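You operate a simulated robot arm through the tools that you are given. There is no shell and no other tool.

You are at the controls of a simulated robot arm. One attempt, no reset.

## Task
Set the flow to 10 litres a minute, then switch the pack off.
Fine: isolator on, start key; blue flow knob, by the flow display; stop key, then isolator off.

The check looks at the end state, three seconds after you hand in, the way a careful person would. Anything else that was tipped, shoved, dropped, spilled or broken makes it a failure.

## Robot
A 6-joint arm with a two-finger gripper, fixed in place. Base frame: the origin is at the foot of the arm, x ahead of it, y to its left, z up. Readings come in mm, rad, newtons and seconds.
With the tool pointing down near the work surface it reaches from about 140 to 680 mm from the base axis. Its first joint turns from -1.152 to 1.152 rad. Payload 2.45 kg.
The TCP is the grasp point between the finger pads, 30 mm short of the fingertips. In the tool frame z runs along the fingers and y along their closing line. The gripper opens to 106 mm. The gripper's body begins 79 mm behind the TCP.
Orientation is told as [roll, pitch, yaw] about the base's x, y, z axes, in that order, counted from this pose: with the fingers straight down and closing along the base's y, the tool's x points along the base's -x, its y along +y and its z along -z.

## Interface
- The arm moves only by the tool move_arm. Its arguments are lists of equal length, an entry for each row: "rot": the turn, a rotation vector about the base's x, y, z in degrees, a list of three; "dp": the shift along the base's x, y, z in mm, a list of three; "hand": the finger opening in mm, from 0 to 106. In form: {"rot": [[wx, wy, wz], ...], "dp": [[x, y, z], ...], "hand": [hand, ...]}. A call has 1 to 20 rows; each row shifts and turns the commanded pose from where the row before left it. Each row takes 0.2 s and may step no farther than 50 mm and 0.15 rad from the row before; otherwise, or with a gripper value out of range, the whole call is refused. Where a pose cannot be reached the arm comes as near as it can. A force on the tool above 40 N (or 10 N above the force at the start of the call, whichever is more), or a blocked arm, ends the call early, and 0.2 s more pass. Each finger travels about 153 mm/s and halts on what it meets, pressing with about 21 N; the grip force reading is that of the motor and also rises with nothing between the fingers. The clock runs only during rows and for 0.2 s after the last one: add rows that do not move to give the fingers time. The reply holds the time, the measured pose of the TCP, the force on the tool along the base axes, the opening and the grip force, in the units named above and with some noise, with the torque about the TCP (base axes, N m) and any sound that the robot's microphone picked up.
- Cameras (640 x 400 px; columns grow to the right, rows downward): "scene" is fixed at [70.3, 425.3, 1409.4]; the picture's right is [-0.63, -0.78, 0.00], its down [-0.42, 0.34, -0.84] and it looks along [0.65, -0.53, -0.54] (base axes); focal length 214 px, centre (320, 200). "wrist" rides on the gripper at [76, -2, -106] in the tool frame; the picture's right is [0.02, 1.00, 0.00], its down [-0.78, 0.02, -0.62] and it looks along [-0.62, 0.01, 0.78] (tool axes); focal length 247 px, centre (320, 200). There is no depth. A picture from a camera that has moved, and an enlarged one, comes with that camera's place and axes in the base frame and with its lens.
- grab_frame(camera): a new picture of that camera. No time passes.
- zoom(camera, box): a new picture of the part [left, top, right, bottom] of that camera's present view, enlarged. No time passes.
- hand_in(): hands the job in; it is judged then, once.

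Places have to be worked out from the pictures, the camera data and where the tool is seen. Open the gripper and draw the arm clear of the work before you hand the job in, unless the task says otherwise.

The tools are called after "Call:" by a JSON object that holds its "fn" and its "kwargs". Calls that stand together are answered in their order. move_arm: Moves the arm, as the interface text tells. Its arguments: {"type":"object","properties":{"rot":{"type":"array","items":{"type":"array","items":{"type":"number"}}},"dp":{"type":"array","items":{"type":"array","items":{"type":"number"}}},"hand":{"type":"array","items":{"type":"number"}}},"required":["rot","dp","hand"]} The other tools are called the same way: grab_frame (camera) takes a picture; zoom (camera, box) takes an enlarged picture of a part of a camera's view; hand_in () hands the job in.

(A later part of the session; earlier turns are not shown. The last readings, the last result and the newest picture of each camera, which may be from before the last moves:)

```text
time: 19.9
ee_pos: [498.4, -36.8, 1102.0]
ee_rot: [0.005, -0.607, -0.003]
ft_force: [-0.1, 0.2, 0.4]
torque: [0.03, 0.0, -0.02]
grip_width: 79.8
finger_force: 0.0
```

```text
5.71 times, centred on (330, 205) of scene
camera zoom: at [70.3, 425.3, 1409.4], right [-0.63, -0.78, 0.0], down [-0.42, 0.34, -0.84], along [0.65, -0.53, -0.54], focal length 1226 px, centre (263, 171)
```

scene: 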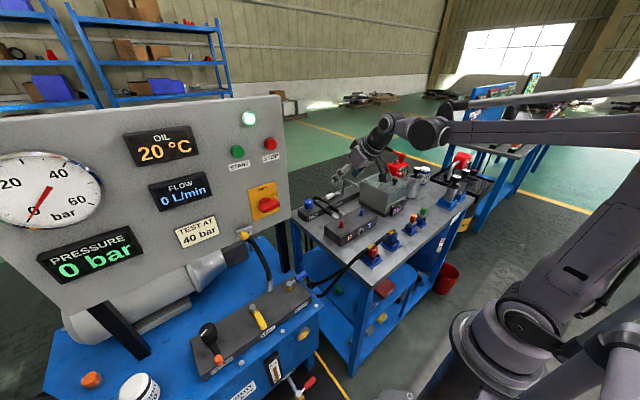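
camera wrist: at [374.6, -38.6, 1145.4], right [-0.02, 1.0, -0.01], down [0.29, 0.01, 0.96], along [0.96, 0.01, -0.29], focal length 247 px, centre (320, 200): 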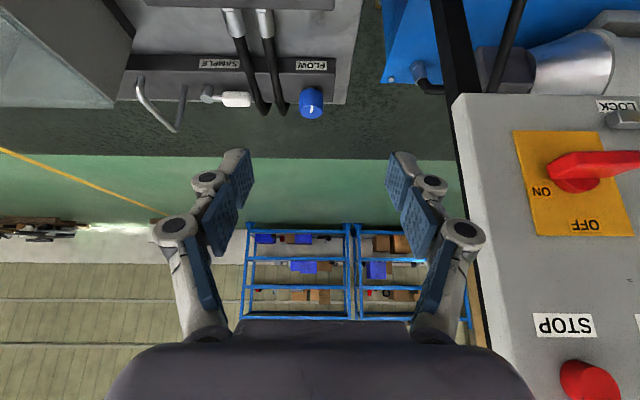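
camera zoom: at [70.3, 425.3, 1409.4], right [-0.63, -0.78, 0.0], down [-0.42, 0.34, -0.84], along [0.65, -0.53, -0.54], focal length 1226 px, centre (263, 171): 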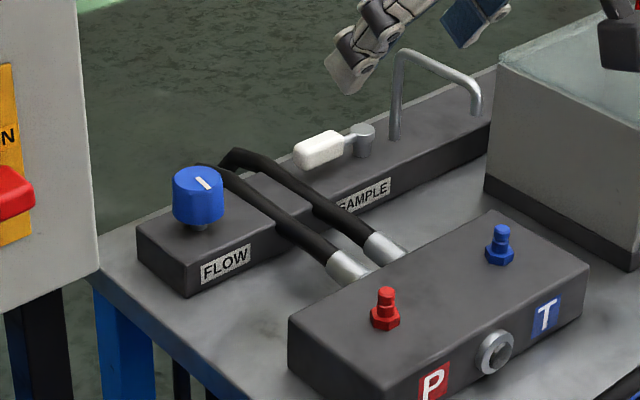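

The knob's top centre triangulates to about (737, -51, 876), Ø≈41 mm, height ≈35 mm, box top at z≈830; the hoses lie ~35 mm to its -y side. I move to hover above it at the present tilt and see whether the arm reaches.

Call:
{"fn": "move_arm", "kwargs": {"rot": [[0, 0, 0], [0, 0, 0], [0, 0, 0], [0, 0, 0], [0, 0, 0], [0, 0, 0]], "dp": [[36, -2, -22], [36, -2, -22], [36, -2, -22], [36, -2, -22], [36, -2, -22], [36, -2, -22]], "hand": [80, 75, 70, 70, 70, 70]}}

Call:
{"fn": "grab_frame", "kwargs": {"camera": "wrist"}}

Call:
{"fn": "grab_frame", "kwargs": {"camera": "scene"}}

```text
time: 21.4
ee_pos: [717.7, -44.6, 968.8]
ee_rot: [0.003, -0.607, -0.003]
ft_force: [-0.8, -0.4, 0.0]
torque: [-0.03, 0.0, -0.03]
grip_width: 69.8
finger_force: 0.1
```

```text
taken
camera wrist: at [594.1, -46.4, 1010.8], right [-0.02, 1.0, -0.01], down [0.29, 0.01, 0.96], along [0.96, 0.01, -0.29], focal length 247 px, centre (320, 200)
```

wrist: 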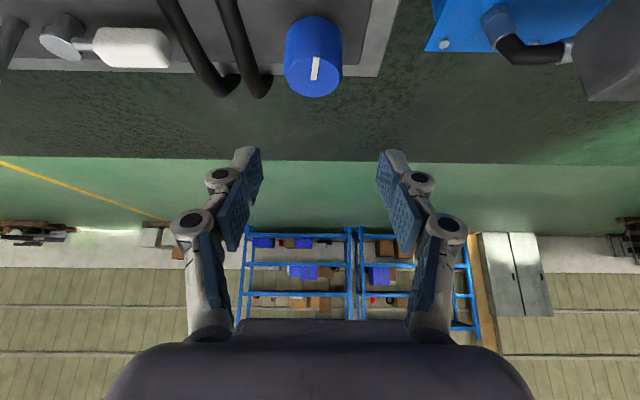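

```text
taken
```

scene: 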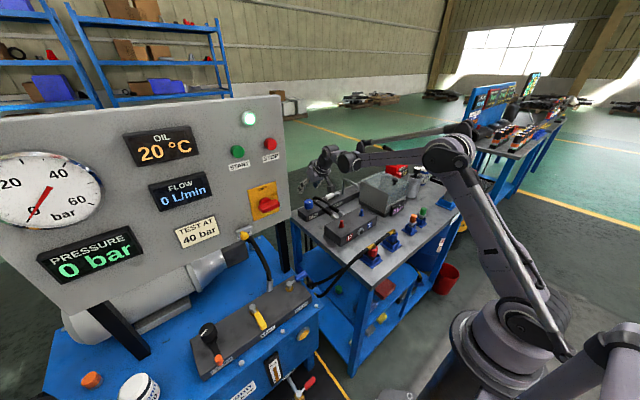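

The arm reached here. I zoom to refine the knob position from this nearer viewpoint.

Call:
{"fn": "zoom", "kwargs": {"camera": "wrist", "box": [220, 0, 400, 110]}}

Call:
{"fn": "zoom", "kwargs": {"camera": "scene", "box": [280, 140, 370, 230]}}

```text
3.56 times, centred on (310, 55) of wrist
camera zoom: at [594.1, -46.4, 1010.8], right [-0.02, 1.0, -0.01], down [0.29, 0.01, 0.96], along [0.96, 0.01, -0.29], focal length 878 px, centre (356, 716)
```

zoom: 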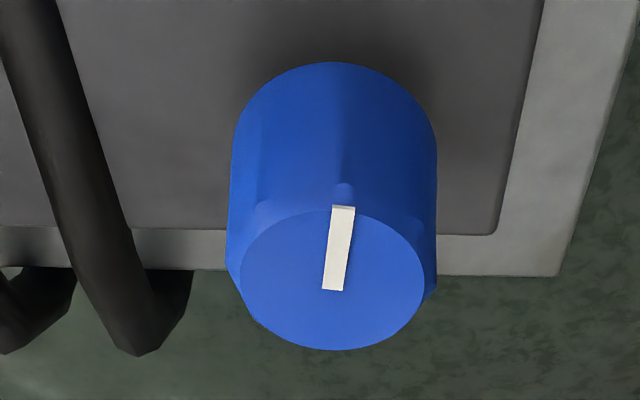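

```text
4.44 times, centred on (325, 185) of scene
camera zoom: at [70.3, 425.3, 1409.4], right [-0.63, -0.78, 0.0], down [-0.42, 0.34, -0.84], along [0.65, -0.53, -0.54], focal length 953 px, centre (298, 267)
```

zoom: 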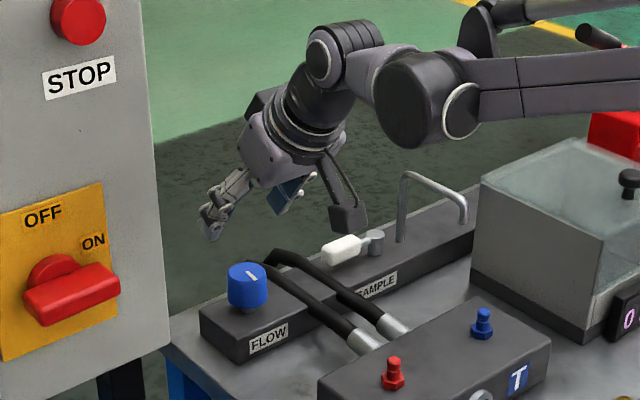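

The knob top centre is confirmed at about (737, -50.5, 876) with the mark pointing to -x. I move above it, reduce tilt to about 25° from vertical, and see whether that is reachable.

Call:
{"fn": "move_arm", "kwargs": {"rot": [[0, 5, 0], [0, 5, 0], [0, 0, 0]], "dp": [[10, -3, -15], [10, -3, -15], [0, 0, -8]], "hand": [66, 62, 62]}}

Call:
{"fn": "grab_frame", "kwargs": {"camera": "wrist"}}

```text
time: 22.1
ee_pos: [736.1, -52.2, 928.6]
ee_rot: [0.003, -0.433, -0.002]
ft_force: [0.2, 0.0, 0.2]
torque: [-0.01, -0.01, 0.0]
grip_width: 62.1
finger_force: 0.1
```

```text
taken
camera wrist: at [621.8, -53.1, 992.9], right [-0.02, 1.0, -0.01], down [0.45, 0.01, 0.89], along [0.89, 0.01, -0.45], focal length 247 px, centre (320, 200)
```

wrist: 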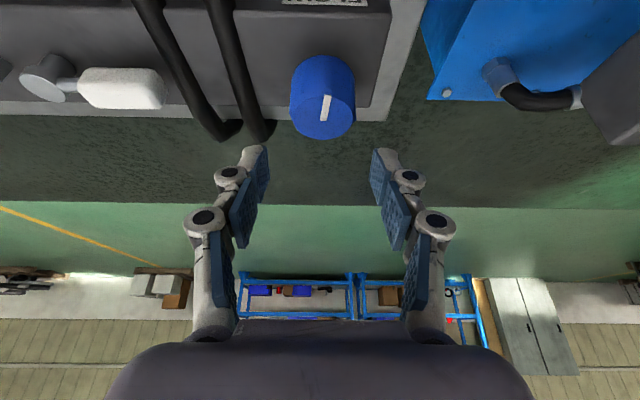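

That is reachable. I try still steeper, toward vertical, to see how far the arm allows.

Call:
{"fn": "move_arm", "kwargs": {"rot": [[0, 8.2, 0], [0, 8.2, 0], [0, 8.2, 0]], "dp": [[0, 0, 0], [0, 0, 0], [0, 0, 0]], "hand": [62, 62, 62]}}

Call:
{"fn": "grab_frame", "kwargs": {"camera": "wrist"}}

```text
time: 22.9
ee_pos: [675.7, -46.3, 920.7]
ee_rot: [0.0, -0.002, -0.003]
ft_force: [0.8, -0.1, 1.2]
torque: [0.0, -0.05, 0.05]
grip_width: 61.7
finger_force: 0.1
out of reach, approached as far as the arm can: row 2, 3
```

```text
taken
camera wrist: at [598.4, -49.0, 1025.9], right [-0.02, 1.0, 0.0], down [0.78, 0.01, 0.62], along [0.62, 0.01, -0.78], focal length 247 px, centre (320, 200)
```

wrist: 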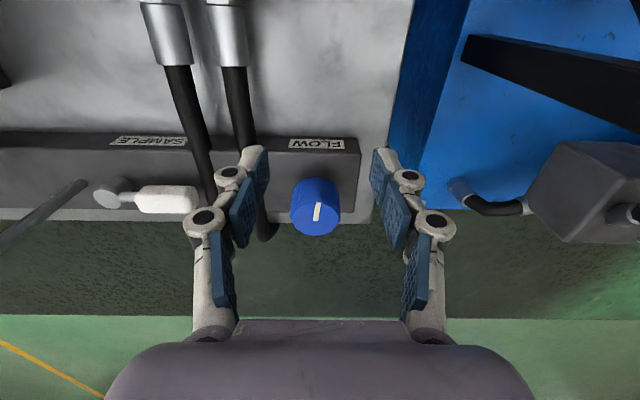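

Vertical isn't reachable there; about 17° tilt is the limit, so I use about 32° tilt to leave room for swinging the tool around the knob's vertical axis. I go back to 32° tilt, above the knob.

Call:
{"fn": "move_arm", "kwargs": {"rot": [[0, -8, 0], [0, -8, 0], [0, -8, 0], [0, -8, 0], [0, 0, 0]], "dp": [[0, 0, 0], [0, 0, 0], [0, 0, 0], [0, 0, 0], [0, 0, 0]], "hand": [62, 62, 62, 62, 62]}}

Call:
{"fn": "grab_frame", "kwargs": {"camera": "wrist"}}

```text
time: 24.1
ee_pos: [675.6, -46.3, 921.2]
ee_rot: [0.002, -0.565, -0.003]
ft_force: [-0.2, -0.4, -0.8]
torque: [0.04, 0.02, 0.01]
grip_width: 61.9
finger_force: 0.0
```

```text
taken
camera wrist: at [553.8, -48.9, 969.2], right [-0.02, 1.0, -0.01], down [0.33, 0.01, 0.94], along [0.94, 0.01, -0.33], focal length 247 px, centre (320, 200)
```

wrist: 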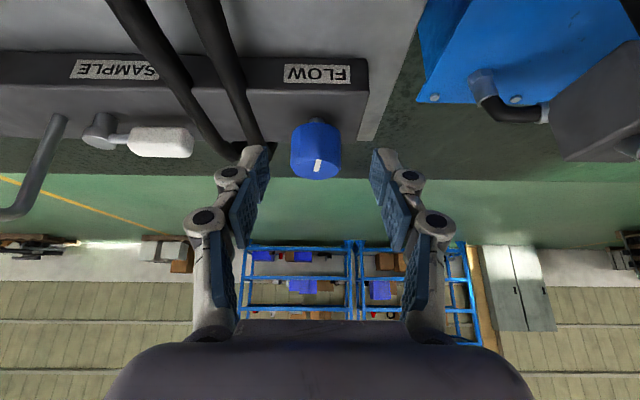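

I shift forward above the knob again at the 32° tilt and verify alignment.

Call:
{"fn": "move_arm", "kwargs": {"rot": [[0, 0, 0], [0, 0, 0], [0, 0, 0]], "dp": [[30.5, -2.2, 2], [30.5, -2.2, 2], [0, 0, -15]], "hand": [62, 62, 62]}}

Call:
{"fn": "zoom", "kwargs": {"camera": "wrist", "box": [200, 40, 440, 200]}}

Call:
{"fn": "zoom", "kwargs": {"camera": "scene", "box": [280, 140, 370, 230]}}

```text
time: 24.9
ee_pos: [736.9, -49.9, 912.4]
ee_rot: [0.003, -0.564, -0.002]
ft_force: [0.5, -0.1, 0.0]
torque: [0.01, 0.0, 0.0]
grip_width: 61.9
finger_force: 0.1
```

```text
2.50 times, centred on (320, 120) of wrist
camera zoom: at [616.2, -52.4, 959.9], right [-0.02, 1.0, -0.01], down [0.33, 0.01, 0.94], along [0.94, 0.01, -0.33], focal length 617 px, centre (320, 400)
```

zoom: 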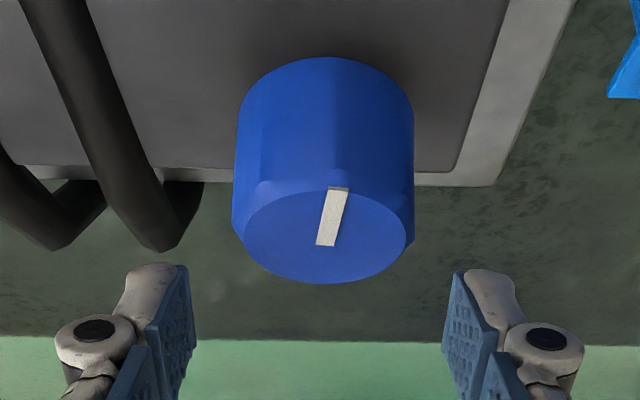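

```text
4.44 times, centred on (325, 185) of scene
camera zoom: at [70.3, 425.3, 1409.4], right [-0.63, -0.78, 0.0], down [-0.42, 0.34, -0.84], along [0.65, -0.53, -0.54], focal length 953 px, centre (298, 267)
```

zoom: 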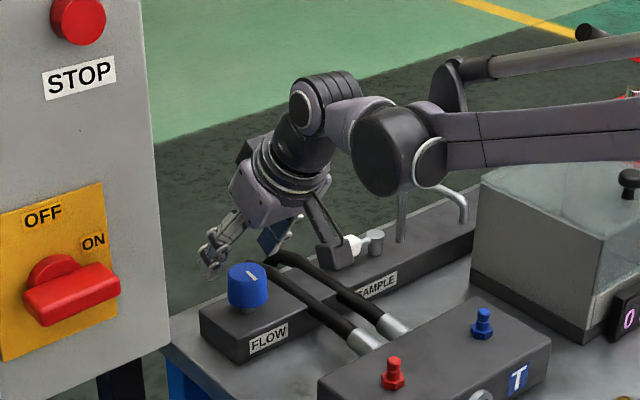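

Alignment in y is good. I lower straight down so the fingers straddle the knob, keeping the tips a few mm above the box top (TCP z≈872).

Call:
{"fn": "move_arm", "kwargs": {"rot": [[0, 0, 0], [0, 0, 0], [0, 0, 0]], "dp": [[0.5, 0, -15], [0.5, 0, -14], [0, 0, -10]], "hand": [62, 62, 62]}}

Call:
{"fn": "zoom", "kwargs": {"camera": "wrist", "box": [200, 80, 440, 240]}}

Call:
{"fn": "zoom", "kwargs": {"camera": "scene", "box": [280, 140, 370, 230]}}

```text
time: 25.8
ee_pos: [737.1, -52.0, 870.0]
ee_rot: [0.0, -0.563, -0.002]
ft_force: [-0.3, -0.6, 0.7]
torque: [0.02, -0.01, -0.02]
grip_width: 62.0
finger_force: 0.0
```

```text
2.50 times, centred on (320, 160) of wrist
camera zoom: at [615.6, -53.5, 919.4], right [-0.02, 1.0, -0.01], down [0.33, 0.01, 0.94], along [0.94, 0.01, -0.33], focal length 617 px, centre (320, 300)
```

zoom: 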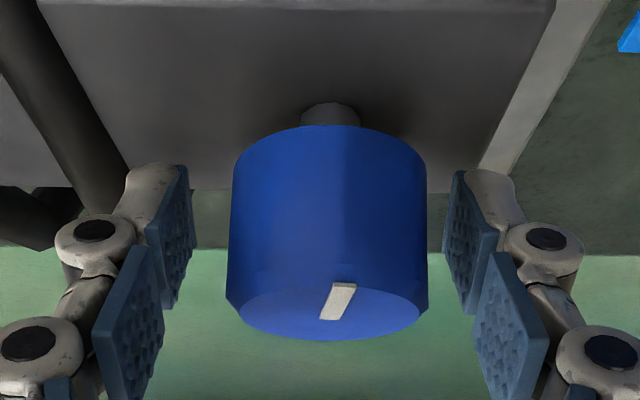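

```text
4.44 times, centred on (325, 185) of scene
camera zoom: at [70.3, 425.3, 1409.4], right [-0.63, -0.78, 0.0], down [-0.42, 0.34, -0.84], along [0.65, -0.53, -0.54], focal length 953 px, centre (298, 267)
```

zoom: 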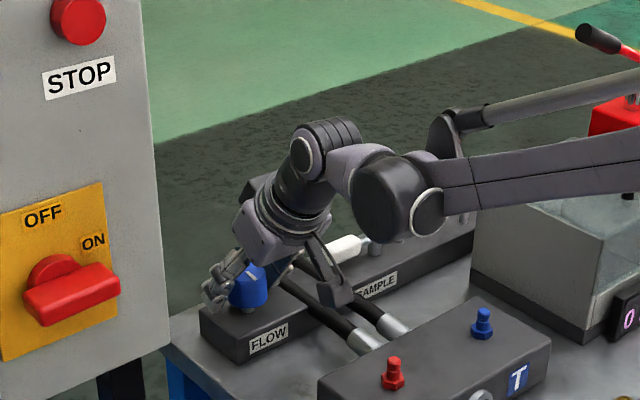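

The knob sits ~1.8 mm to +y of the finger centre; I correct that and close on it.

Call:
{"fn": "move_arm", "kwargs": {"rot": [[0, 0, 0], [0, 0, 0], [0, 0, 0], [0, 0, 0]], "dp": [[0, 1.8, 0], [0, 0, 0], [0, 0, 0], [0, 0, 0]], "hand": [55, 45, 34, 34]}}

Call:
{"fn": "zoom", "kwargs": {"camera": "wrist", "box": [200, 80, 440, 240]}}

Call:
{"fn": "zoom", "kwargs": {"camera": "scene", "box": [100, 110, 370, 270]}}

```text
time: 26.8
ee_pos: [737.9, -49.2, 872.7]
ee_rot: [0.003, -0.564, -0.003]
ft_force: [-0.6, 0.7, 1.2]
torque: [0.35, 0.06, 0.0]
grip_width: 40.2
finger_force: 45.0
```

```text
2.50 times, centred on (320, 160) of wrist
camera zoom: at [616.0, -51.5, 919.8], right [-0.02, 1.0, -0.01], down [0.33, 0.01, 0.94], along [0.94, 0.01, -0.33], focal length 617 px, centre (320, 300)
```

zoom: 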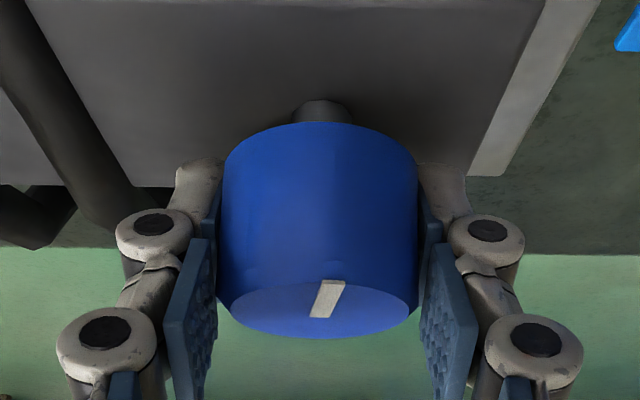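

```text
2.37 times, centred on (235, 190) of scene
camera zoom: at [70.2, 425.3, 1409.4], right [-0.63, -0.78, 0.0], down [-0.42, 0.34, -0.84], along [0.65, -0.53, -0.54], focal length 508 px, centre (522, 224)
```

zoom: 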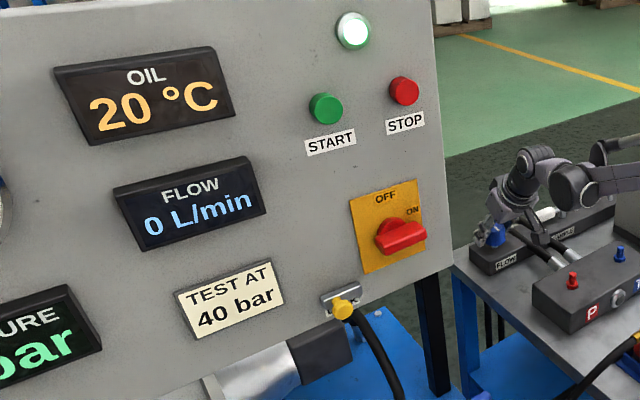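

The knob is held (40.2 mm). I test a small clockwise turn (about -z, seen from above) of 16° and read the flow display.

Call:
{"fn": "move_arm", "kwargs": {"rot": [[0, 0, -5], [0, 0, -5], [0, 0, -6]], "dp": [[0, 0, 0], [0, 0, 0], [0, 0, 0]], "hand": [34, 34, 34]}}

Call:
{"fn": "zoom", "kwargs": {"camera": "wrist", "box": [200, 80, 440, 240]}}

Call:
{"fn": "zoom", "kwargs": {"camera": "scene", "box": [100, 110, 370, 270]}}

```text
time: 27.6
ee_pos: [738.5, -49.5, 872.1]
ee_rot: [0.003, -0.563, -0.284]
ft_force: [1.2, -1.8, 1.2]
torque: [0.78, 0.34, 0.0]
grip_width: 40.2
finger_force: 44.9
```

```text
2.50 times, centred on (320, 160) of wrist
camera zoom: at [620.2, -18.5, 919.7], right [0.26, 0.97, -0.01], down [0.32, -0.08, 0.94], along [0.91, -0.25, -0.33], focal length 617 px, centre (320, 300)
```

zoom: 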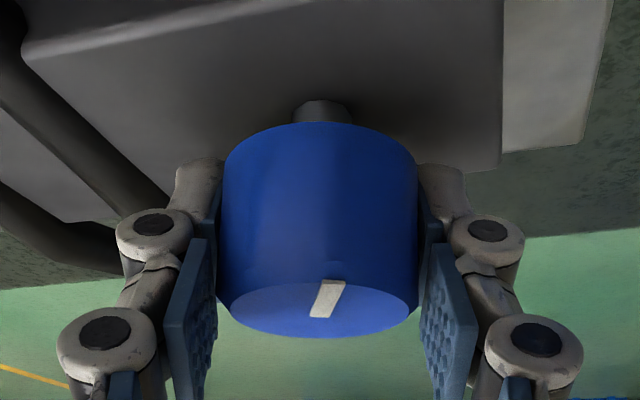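

```text
2.37 times, centred on (235, 190) of scene
camera zoom: at [70.3, 425.2, 1409.4], right [-0.63, -0.78, 0.0], down [-0.42, 0.34, -0.84], along [0.65, -0.53, -0.54], focal length 508 px, centre (522, 224)
```

zoom: 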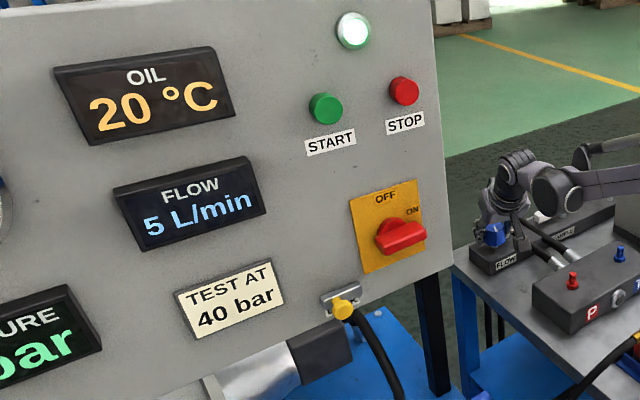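

The flow rose to 5 L/min. I hold still briefly to see whether the reading is settled, also checking the pressure.

Call:
{"fn": "move_arm", "kwargs": {"rot": [[0, 0, 0], [0, 0, 0], [0, 0, 0], [0, 0, 0], [0, 0, 0]], "dp": [[0, 0, 0], [0, 0, 0], [0, 0, 0], [0, 0, 0], [0, 0, 0]], "hand": [34, 34, 34, 34, 34]}}

Call:
{"fn": "zoom", "kwargs": {"camera": "scene", "box": [0, 110, 270, 290]}}

```text
time: 28.8
ee_pos: [738.5, -49.4, 872.2]
ee_rot: [0.003, -0.563, -0.284]
ft_force: [2.1, -4.8, -3.4]
torque: [0.28, -0.66, 0.02]
grip_width: 40.5
finger_force: 45.2
```

```text
2.22 times, centred on (135, 200) of scene
camera zoom: at [70.4, 425.2, 1409.5], right [-0.63, -0.78, 0.0], down [-0.42, 0.34, -0.84], along [0.65, -0.53, -0.54], focal length 477 px, centre (731, 200)
```

zoom: 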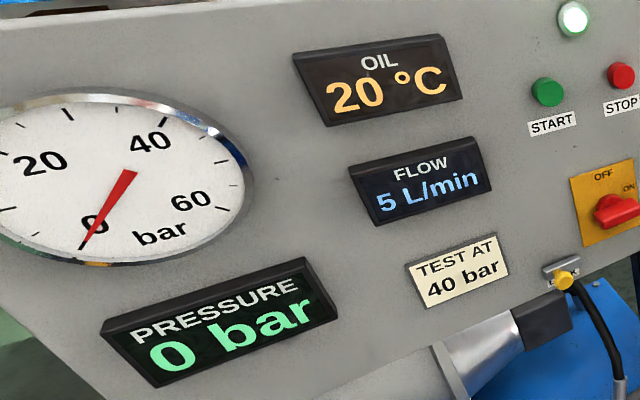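

Settled at 5 L/min for 16°, so roughly 0.31 L/min per degree. I turn 12° more clockwise and read again.

Call:
{"fn": "move_arm", "kwargs": {"rot": [[0, 0, -4], [0, 0, -4], [0, 0, -4], [0, 0, 0]], "dp": [[0, 0, 0], [0, 0, 0], [0, 0, 0], [0, 0, 0]], "hand": [34, 34, 34, 34]}}

Call:
{"fn": "zoom", "kwargs": {"camera": "scene", "box": [130, 140, 230, 230]}}

```text
time: 29.8
ee_pos: [737.3, -50.2, 871.1]
ee_rot: [0.002, -0.564, -0.492]
ft_force: [-6.2, -10.8, -0.9]
torque: [0.35, -0.19, 0.03]
grip_width: 40.2
finger_force: 45.0
```

```text
4.44 times, centred on (180, 185) of scene
camera zoom: at [70.1, 425.0, 1409.5], right [-0.63, -0.78, 0.0], down [-0.42, 0.34, -0.84], along [0.65, -0.53, -0.54], focal length 953 px, centre (942, 267)
```

zoom: 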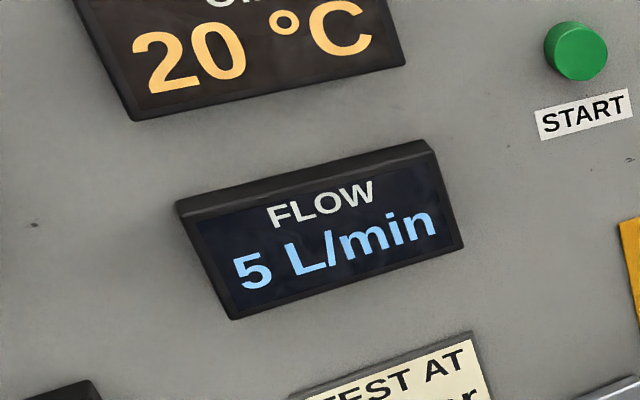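

Still 5 after 28°, so either the knob slipped or the flow changes in steps. I check the mark relative to the fingers.

Call:
{"fn": "zoom", "kwargs": {"camera": "wrist", "box": [200, 80, 440, 240]}}

Call:
{"fn": "zoom", "kwargs": {"camera": "scene", "box": [280, 160, 350, 230]}}

```text
2.50 times, centred on (320, 160) of wrist
camera zoom: at [629.4, 4.7, 919.9], right [0.46, 0.89, -0.01], down [0.3, -0.14, 0.94], along [0.84, -0.43, -0.33], focal length 617 px, centre (320, 300)
```

zoom: 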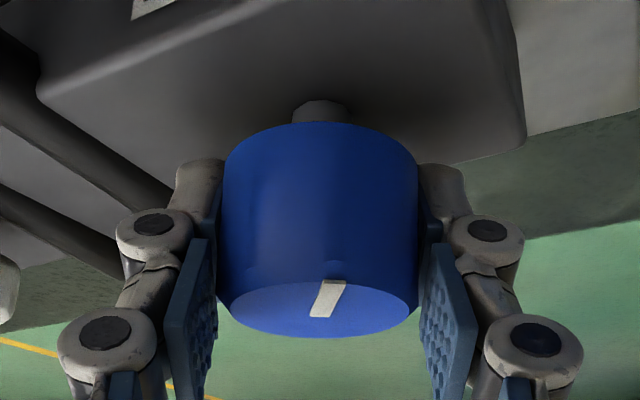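

```text
5.71 times, centred on (315, 195) of scene
camera zoom: at [70.1, 425.0, 1409.5], right [-0.63, -0.78, 0.0], down [-0.42, 0.34, -0.84], along [0.65, -0.53, -0.54], focal length 1226 px, centre (349, 229)
```

zoom: 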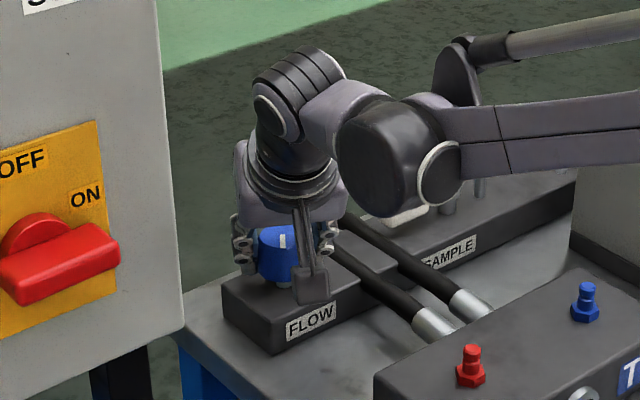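

No slip: the knob turned 28° with the fingers, so the flow seems to move in 5 L/min steps. I turn on in smaller increments and watch for the change to 10.

Call:
{"fn": "move_arm", "kwargs": {"rot": [[0, 0, -4], [0, 0, -4], [0, 0, 0]], "dp": [[0, 0, 0], [0, 0, 0], [0, 0, 0]], "hand": [34, 34, 34]}}

Call:
{"fn": "zoom", "kwargs": {"camera": "scene", "box": [130, 140, 230, 230]}}

```text
time: 30.6
ee_pos: [738.2, -50.5, 872.2]
ee_rot: [-0.002, -0.562, -0.632]
ft_force: [-19.7, -12.4, 5.7]
torque: [0.09, -0.16, 0.07]
grip_width: 40.1
finger_force: 45.1
```

```text
4.44 times, centred on (180, 185) of scene
camera zoom: at [69.7, 425.0, 1409.5], right [-0.63, -0.78, 0.0], down [-0.42, 0.34, -0.84], along [0.66, -0.53, -0.54], focal length 953 px, centre (942, 267)
```

zoom: 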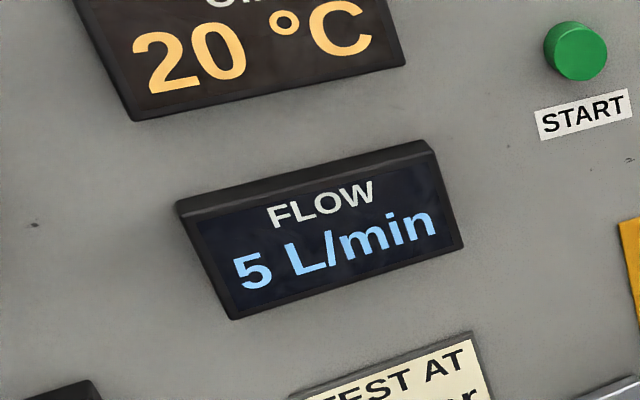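

Still 5 at 36°. Side force has reached ~20 N, so I relieve it slightly and go on.

Call:
{"fn": "move_arm", "kwargs": {"rot": [[0, 0, 0], [0, 0, -4], [0, 0, -4], [0, 0, 0]], "dp": [[-0.8, -0.5, 0.2], [0, 0, 0], [0, 0, 0], [0, 0, 0]], "hand": [34, 34, 34, 34]}}

Call:
{"fn": "zoom", "kwargs": {"camera": "scene", "box": [130, 140, 230, 230]}}

Call:
{"fn": "zoom", "kwargs": {"camera": "wrist", "box": [200, 80, 440, 240]}}

```text
time: 31.6
ee_pos: [737.0, -50.8, 871.6]
ee_rot: [0.002, -0.562, -0.771]
ft_force: [-13.1, -11.1, 6.9]
torque: [0.58, 0.58, 0.05]
grip_width: 40.1
finger_force: 44.5
```

```text
4.44 times, centred on (180, 185) of scene
camera zoom: at [69.8, 425.0, 1409.5], right [-0.63, -0.78, 0.0], down [-0.42, 0.34, -0.84], along [0.66, -0.53, -0.54], focal length 953 px, centre (942, 267)
```

zoom: 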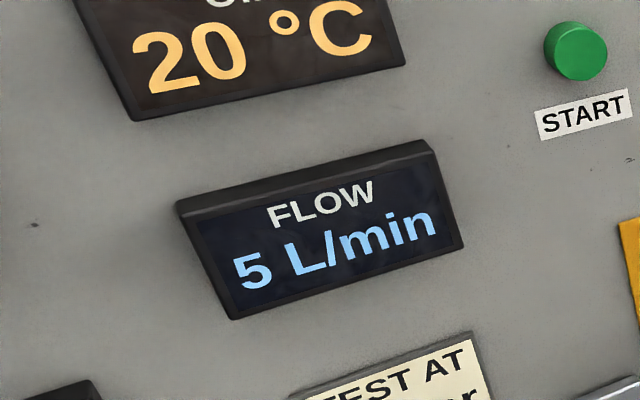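

```text
2.50 times, centred on (320, 160) of wrist
camera zoom: at [648.5, 31.4, 919.8], right [0.68, 0.73, -0.01], down [0.25, -0.22, 0.94], along [0.69, -0.65, -0.33], focal length 617 px, centre (320, 300)
```

zoom: 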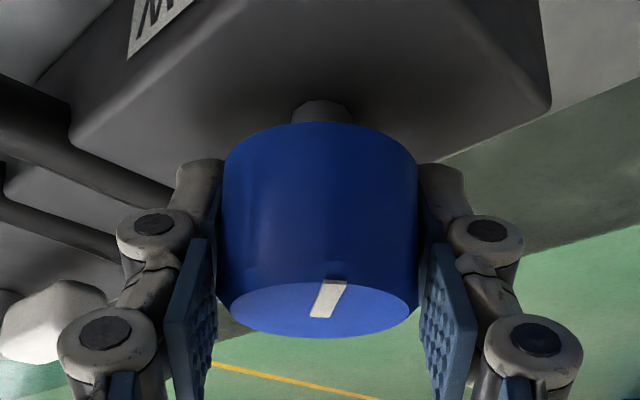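

Still 5 at 44°. I turn another 4° and read.

Call:
{"fn": "move_arm", "kwargs": {"rot": [[0, 0, 0], [0, 0, -4], [0, 0, 0]], "dp": [[-0.5, -0.4, 0.2], [0, 0, 0], [0, 0, 0]], "hand": [34, 34, 34]}}

Call:
{"fn": "zoom", "kwargs": {"camera": "scene", "box": [130, 140, 230, 230]}}

```text
time: 32.4
ee_pos: [736.0, -52.2, 871.7]
ee_rot: [0.003, -0.563, -0.842]
ft_force: [-10.8, -10.8, 0.7]
torque: [-0.31, -0.85, 0.02]
grip_width: 40.1
finger_force: 45.2
```

```text
4.44 times, centred on (180, 185) of scene
camera zoom: at [70.0, 425.1, 1409.5], right [-0.63, -0.78, 0.0], down [-0.42, 0.34, -0.84], along [0.65, -0.53, -0.54], focal length 953 px, centre (942, 267)
```

zoom: 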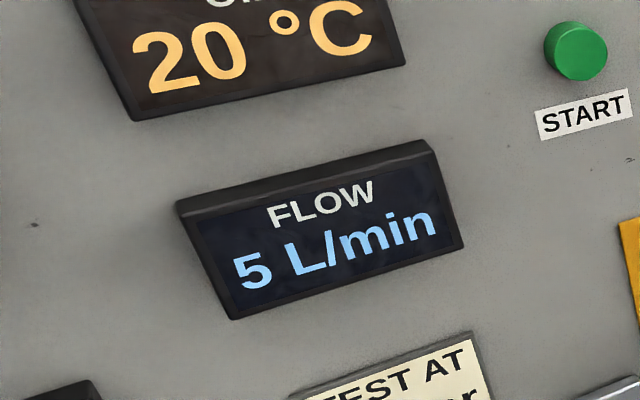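

Still 5 at 48°. I check the arm's clearance to the panel edge and continue 8° more.

Call:
{"fn": "move_arm", "kwargs": {"rot": [[0, 0, 0], [0, 0, -4], [0, 0, -4], [0, 0, 0]], "dp": [[-0.4, -0.4, 0], [0, 0, 0], [0, 0, 0], [0, 0, 0]], "hand": [34, 34, 34, 34]}}

Call:
{"fn": "grab_frame", "kwargs": {"camera": "scene"}}

Call:
{"fn": "zoom", "kwargs": {"camera": "wrist", "box": [200, 80, 440, 240]}}

```text
time: 33.4
ee_pos: [735.8, -52.8, 872.9]
ee_rot: [0.003, -0.563, -0.982]
ft_force: [-7.9, -12.7, 0.9]
torque: [0.15, -0.14, 0.04]
grip_width: 39.9
finger_force: 45.2
```

```text
taken
```

scene: 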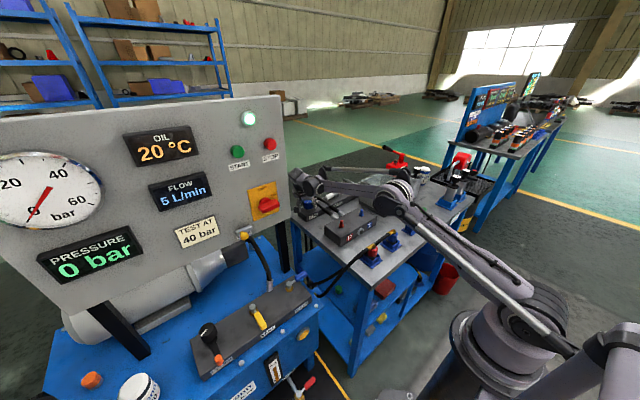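

```text
2.50 times, centred on (320, 160) of wrist
camera zoom: at [667.2, 47.6, 919.7], right [0.82, 0.57, -0.01], down [0.2, -0.27, 0.94], along [0.54, -0.78, -0.33], focal length 617 px, centre (320, 300)
```

zoom: 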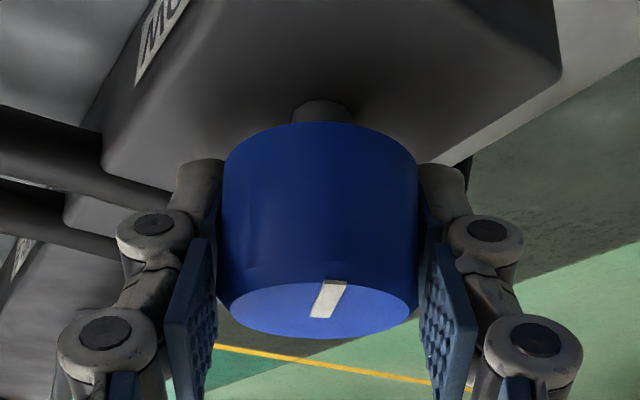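

I zoom on the display, which may have changed.

Call:
{"fn": "zoom", "kwargs": {"camera": "scene", "box": [130, 140, 230, 230]}}

Call:
{"fn": "zoom", "kwargs": {"camera": "scene", "box": [280, 150, 360, 230]}}

```text
4.44 times, centred on (180, 185) of scene
camera zoom: at [70.0, 425.0, 1409.5], right [-0.63, -0.78, 0.0], down [-0.42, 0.34, -0.84], along [0.65, -0.53, -0.54], focal length 953 px, centre (942, 267)
```

zoom: 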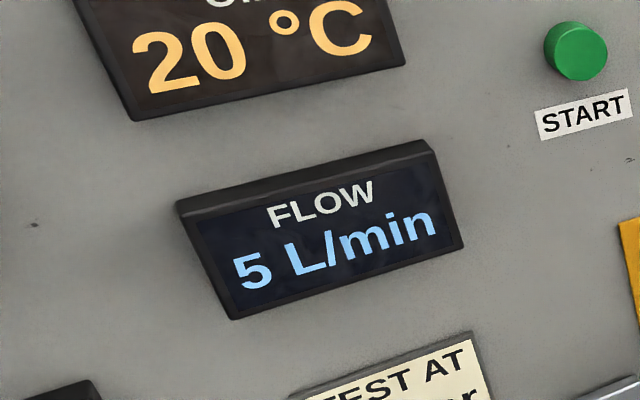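

```text
5.00 times, centred on (320, 190) of scene
camera zoom: at [70.0, 425.0, 1409.5], right [-0.63, -0.78, 0.0], down [-0.42, 0.34, -0.84], along [0.65, -0.53, -0.54], focal length 1072 px, centre (320, 250)
```

zoom: 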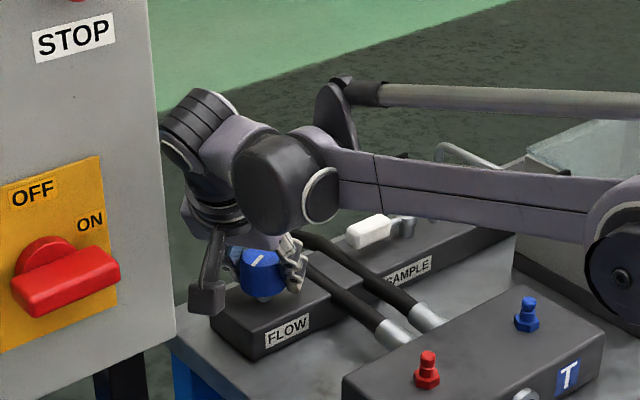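

Still 5 at 56° (the digit is a 5). I release the knob and raise the tool, to see how the knob and reading rest, before re-gripping for another stroke.

Call:
{"fn": "move_arm", "kwargs": {"rot": [[0, 0, 0], [0, 0, 0], [0, 0, 0], [0, 0, 0], [0, 0, 0]], "dp": [[0, 0, 0], [0, 0, 0], [0, 0, 15], [0, 0, 20], [0, 0, 15]], "hand": [50, 62, 62, 62, 62]}}

Call:
{"fn": "grab_frame", "kwargs": {"camera": "wrist"}}

Call:
{"fn": "zoom", "kwargs": {"camera": "scene", "box": [130, 140, 350, 240]}}

```text
time: 34.5
ee_pos: [736.9, -50.9, 921.8]
ee_rot: [0.0, -0.563, -0.979]
ft_force: [-0.4, -0.4, -0.2]
torque: [-0.03, 0.0, 0.02]
grip_width: 62.0
finger_force: 0.0
```

```text
taken
camera wrist: at [666.6, 48.2, 970.2], right [0.82, 0.57, -0.01], down [0.2, -0.27, 0.94], along [0.54, -0.78, -0.33], focal length 247 px, centre (320, 200)
```

wrist: 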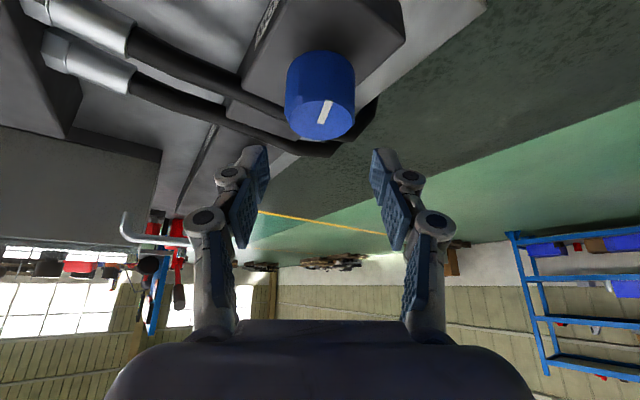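

```text
2.91 times, centred on (240, 190) of scene
camera zoom: at [70.3, 425.3, 1409.4], right [-0.63, -0.78, 0.0], down [-0.42, 0.34, -0.84], along [0.65, -0.53, -0.54], focal length 624 px, centre (553, 229)
```

zoom: 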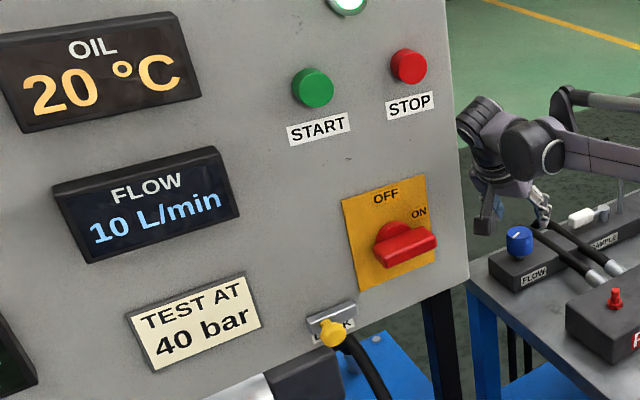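

After release the display reads 10 L/min. I wait a couple of seconds with the arm still to see whether it holds or keeps drifting.

Call:
{"fn": "move_arm", "kwargs": {"rot": [[0, 0, 0], [0, 0, 0], [0, 0, 0], [0, 0, 0], [0, 0, 0], [0, 0, 0], [0, 0, 0], [0, 0, 0], [0, 0, 0], [0, 0, 0]], "dp": [[0, 0, 0], [0, 0, 0], [0, 0, 0], [0, 0, 0], [0, 0, 0], [0, 0, 0], [0, 0, 0], [0, 0, 0], [0, 0, 0], [0, 0, 0]], "hand": [62, 62, 62, 62, 62, 62, 62, 62, 62, 62]}}

Call:
{"fn": "zoom", "kwargs": {"camera": "scene", "box": [130, 140, 230, 230]}}

Call:
{"fn": "zoom", "kwargs": {"camera": "wrist", "box": [240, 30, 400, 150]}}

Call:
{"fn": "zoom", "kwargs": {"camera": "scene", "box": [290, 185, 350, 225]}}

```text
time: 36.8
ee_pos: [736.2, -51.7, 921.9]
ee_rot: [0.001, -0.565, -0.979]
ft_force: [0.1, 0.2, -0.3]
torque: [0.0, -0.02, -0.02]
grip_width: 62.3
finger_force: 0.1
```

```text
4.44 times, centred on (180, 185) of scene
camera zoom: at [70.3, 425.3, 1409.4], right [-0.63, -0.78, 0.0], down [-0.42, 0.34, -0.84], along [0.65, -0.53, -0.54], focal length 953 px, centre (942, 267)
```

zoom: 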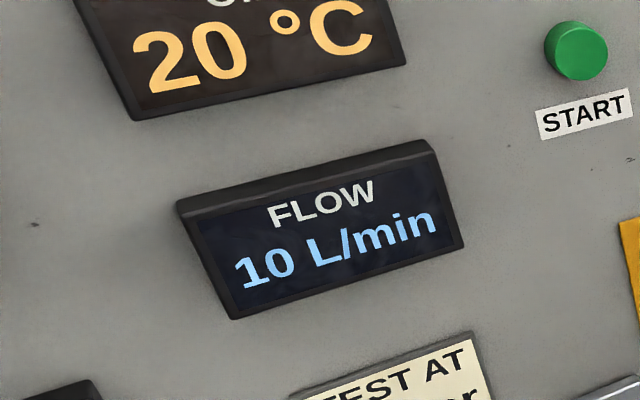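

```text
3.33 times, centred on (320, 90) of wrist
camera zoom: at [666.6, 48.1, 970.1], right [0.82, 0.57, -0.01], down [0.2, -0.27, 0.94], along [0.54, -0.78, -0.33], focal length 823 px, centre (320, 567)
```

zoom: 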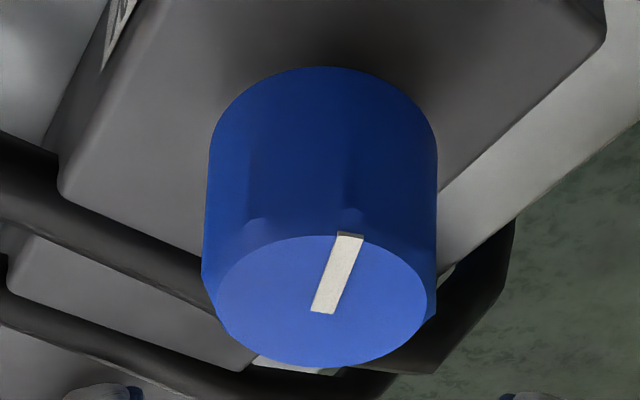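

```text
10.00 times, centred on (320, 205) of scene
camera zoom: at [70.3, 425.3, 1409.4], right [-0.63, -0.78, 0.0], down [-0.42, 0.34, -0.84], along [0.65, -0.53, -0.54], focal length 2145 px, centre (320, 150)
```

zoom: 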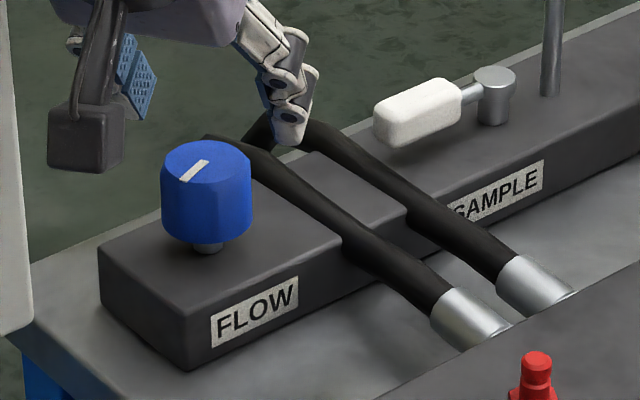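

The display holds 10 L/min and the knob settled a few degrees further, as if it has detents. To rule out a slow-refreshing display I wait 4 more seconds and read again.

Call:
{"fn": "move_arm", "kwargs": {"rot": [[0, 0, 0], [0, 0, 0], [0, 0, 0], [0, 0, 0], [0, 0, 0], [0, 0, 0], [0, 0, 0], [0, 0, 0], [0, 0, 0], [0, 0, 0], [0, 0, 0], [0, 0, 0], [0, 0, 0], [0, 0, 0], [0, 0, 0], [0, 0, 0], [0, 0, 0], [0, 0, 0], [0, 0, 0], [0, 0, 0]], "dp": [[0, 0, 0], [0, 0, 0], [0, 0, 0], [0, 0, 0], [0, 0, 0], [0, 0, 0], [0, 0, 0], [0, 0, 0], [0, 0, 0], [0, 0, 0], [0, 0, 0], [0, 0, 0], [0, 0, 0], [0, 0, 0], [0, 0, 0], [0, 0, 0], [0, 0, 0], [0, 0, 0], [0, 0, 0], [0, 0, 0]], "hand": [62, 62, 62, 62, 62, 62, 62, 62, 62, 62, 62, 62, 62, 62, 62, 62, 62, 62, 62, 62]}}

Call:
{"fn": "zoom", "kwargs": {"camera": "scene", "box": [0, 110, 270, 290]}}

Call:
{"fn": "zoom", "kwargs": {"camera": "wrist", "box": [240, 30, 400, 150]}}

```text
time: 41.0
ee_pos: [736.1, -51.3, 922.2]
ee_rot: [0.002, -0.563, -0.98]
ft_force: [-0.3, 0.1, -0.2]
torque: [0.0, 0.01, -0.03]
grip_width: 62.2
finger_force: 0.1
```

```text
2.22 times, centred on (135, 200) of scene
camera zoom: at [70.3, 425.3, 1409.4], right [-0.63, -0.78, 0.0], down [-0.42, 0.34, -0.84], along [0.65, -0.53, -0.54], focal length 477 px, centre (731, 200)
```

zoom: 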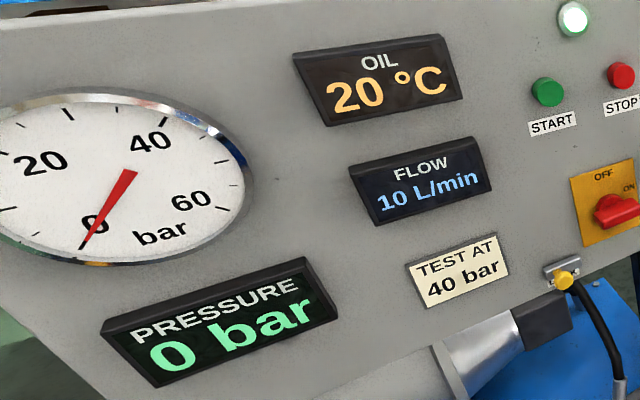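

```text
3.33 times, centred on (320, 90) of wrist
camera zoom: at [666.6, 48.1, 970.1], right [0.82, 0.57, -0.01], down [0.2, -0.27, 0.94], along [0.54, -0.78, -0.33], focal length 823 px, centre (320, 567)
```

zoom: 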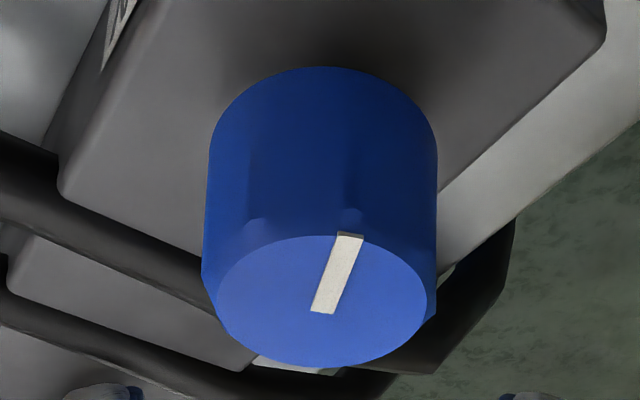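

Stable at 10 L/min. Now I lift off, swing the tool back square, and retract away from the bench before heading to the STOP key.

Call:
{"fn": "move_arm", "kwargs": {"rot": [[0, 0, 8], [0, 0, 8], [0, 0, 8], [0, 0, 8], [0, 0, 8], [0, 0, 8], [0, 0, 8.1], [0, 0, 0], [0, 0, 0], [0, 0, 0], [0, 0, 0], [0, 0, 0], [0, 0, 0]], "dp": [[-5, 0, 18], [-5, 0, 15], [-10, 0, 15], [-10, 0, 15], [-10, 0, 15], [-10, 0, 15], [-15, 0, 15], [-40, 0, 15], [-40, 0, 15], [-40, 0, 15], [-40, 0, 15], [-40, 0, 15], [-40, 0, 15]], "hand": [62, 62, 62, 62, 62, 62, 62, 50, 40, 30, 20, 10, 0]}}

Call:
{"fn": "grab_frame", "kwargs": {"camera": "wrist"}}

Call:
{"fn": "grab_frame", "kwargs": {"camera": "scene"}}

```text
time: 43.8
ee_pos: [431.8, -48.6, 1118.7]
ee_rot: [0.003, -0.564, 0.0]
ft_force: [-0.4, -0.1, 0.1]
torque: [0.0, -0.03, 0.01]
grip_width: 0.2
finger_force: 20.8
```

```text
taken
camera wrist: at [309.9, -50.5, 1166.7], right [-0.02, 1.0, -0.01], down [0.33, 0.01, 0.94], along [0.94, 0.01, -0.33], focal length 247 px, centre (320, 200)
```

wrist: 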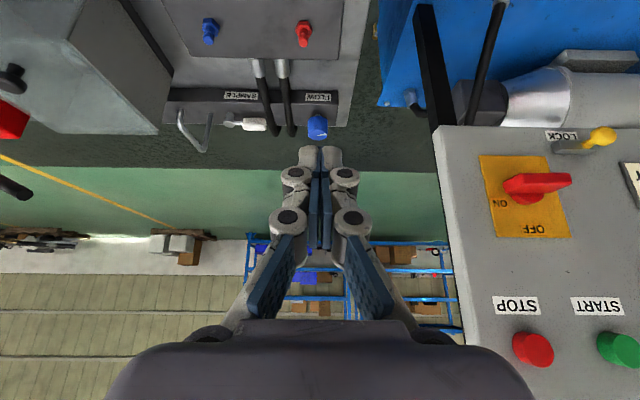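

```text
taken
```

scene: 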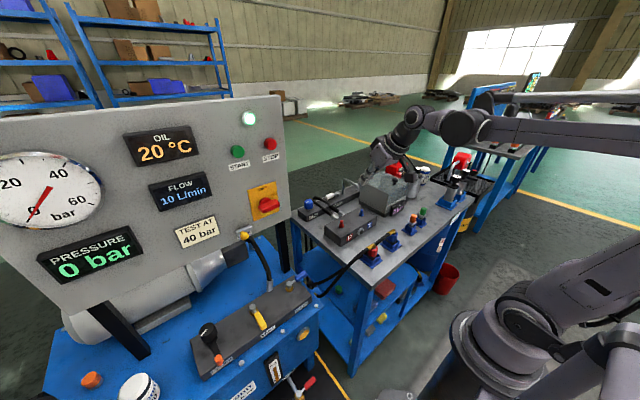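

Flow still shows 10 and everything is undisturbed. I raise and level the tool in front of the STOP key, judged at about (586, 171, 1225).

Call:
{"fn": "move_arm", "kwargs": {"rot": [[0, -8.24, 0], [0, -8.24, 0], [0, -8.24, 0], [0, -8.24, 0], [0, -8.24, 0], [0, -8.24, 0], [0, -8.24, 0], [0, 0, 0]], "dp": [[5, 31.4, 15.3], [10, 31.4, 15.3], [10, 31.4, 15.3], [10, 31.4, 15.3], [10, 31.4, 15.3], [10, 31.4, 15.3], [13, 31.4, 15.3], [0, 0, 0]], "hand": [0, 0, 0, 0, 0, 0, 0, 0]}}

Call:
{"fn": "grab_frame", "kwargs": {"camera": "wrist"}}

Call:
{"fn": "zoom", "kwargs": {"camera": "wrist", "box": [240, 60, 400, 210]}}

```text
time: 45.5
ee_pos: [501.7, 168.4, 1229.4]
ee_rot: [1.861, -1.569, -1.857]
ft_force: [0.6, 0.8, -1.1]
torque: [-0.01, 0.0, 0.02]
grip_width: 0.0
finger_force: 20.8
```

```text
taken
camera wrist: at [396.0, 167.6, 1152.0], right [0.0, 1.0, -0.02], down [-0.62, 0.01, 0.78], along [0.78, 0.01, 0.62], focal length 247 px, centre (320, 200)
```

wrist: 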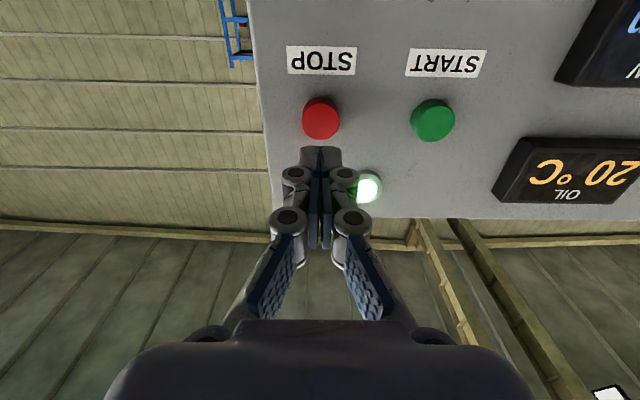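

```text
2.67 times, centred on (320, 135) of wrist
camera zoom: at [396.0, 167.6, 1152.0], right [0.0, 1.0, -0.02], down [-0.62, 0.01, 0.78], along [0.78, 0.01, 0.62], focal length 659 px, centre (320, 373)
```

zoom: 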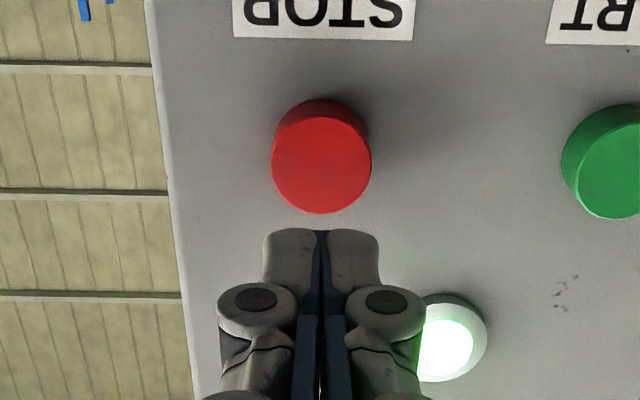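

Aligned with STOP (key ~2.5 mm lower than the tool axis). I advance and press in small steps as with START.

Call:
{"fn": "move_arm", "kwargs": {"rot": [[0, 0, 0], [0, 0, 0], [0, 0, 0], [0, 0, 0], [0, 0, 0], [0, 0, 0]], "dp": [[25, 0.3, -1.2], [25, 0.3, -1.2], [3, 0, 0], [2, 0, 0], [2, 0, 0], [1.5, 0, 0]], "hand": [0, 0, 0, 0, 0, 0]}}

Call:
{"fn": "zoom", "kwargs": {"camera": "scene", "box": [100, 90, 320, 230]}}

```text
time: 47.0
ee_pos: [558.8, 168.3, 1224.5]
ee_rot: [0.906, -1.569, -0.905]
ft_force: [-0.5, 0.0, 0.6]
torque: [-0.02, -0.01, 0.03]
grip_width: 5.9
finger_force: 28.3
```

```text
2.86 times, centred on (210, 160) of scene
camera zoom: at [70.2, 425.3, 1409.4], right [-0.63, -0.78, 0.0], down [-0.42, 0.34, -0.84], along [0.65, -0.53, -0.54], focal length 613 px, centre (634, 314)
```

zoom: 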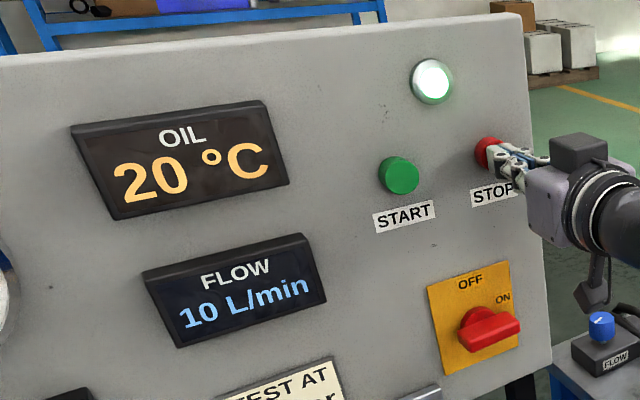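

Just touching the key; no click yet. I push a little further.

Call:
{"fn": "move_arm", "kwargs": {"rot": [[0, 0, 0], [0, 0, 0], [0, 0, 0]], "dp": [[1.5, 0, 0], [1.5, 0, 0], [1, 0, 0]], "hand": [0, 0, 0]}}

Call:
{"fn": "zoom", "kwargs": {"camera": "scene", "box": [100, 90, 320, 230]}}

```text
time: 47.8
ee_pos: [561.5, 169.2, 1223.9]
ee_rot: [0.968, -1.569, -0.966]
ft_force: [-2.3, -1.0, 1.4]
torque: [0.04, -0.03, -0.01]
grip_width: 5.9
finger_force: 28.9
heard: click
```

```text
2.86 times, centred on (210, 160) of scene
camera zoom: at [70.1, 425.3, 1409.4], right [-0.63, -0.78, 0.0], down [-0.42, 0.34, -0.84], along [0.65, -0.53, -0.54], focal length 613 px, centre (634, 314)
```

zoom: 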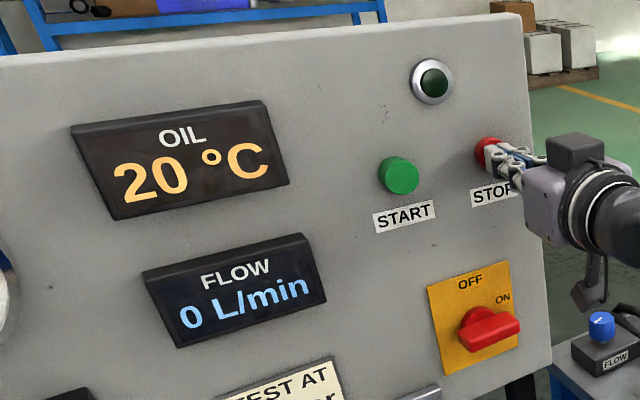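

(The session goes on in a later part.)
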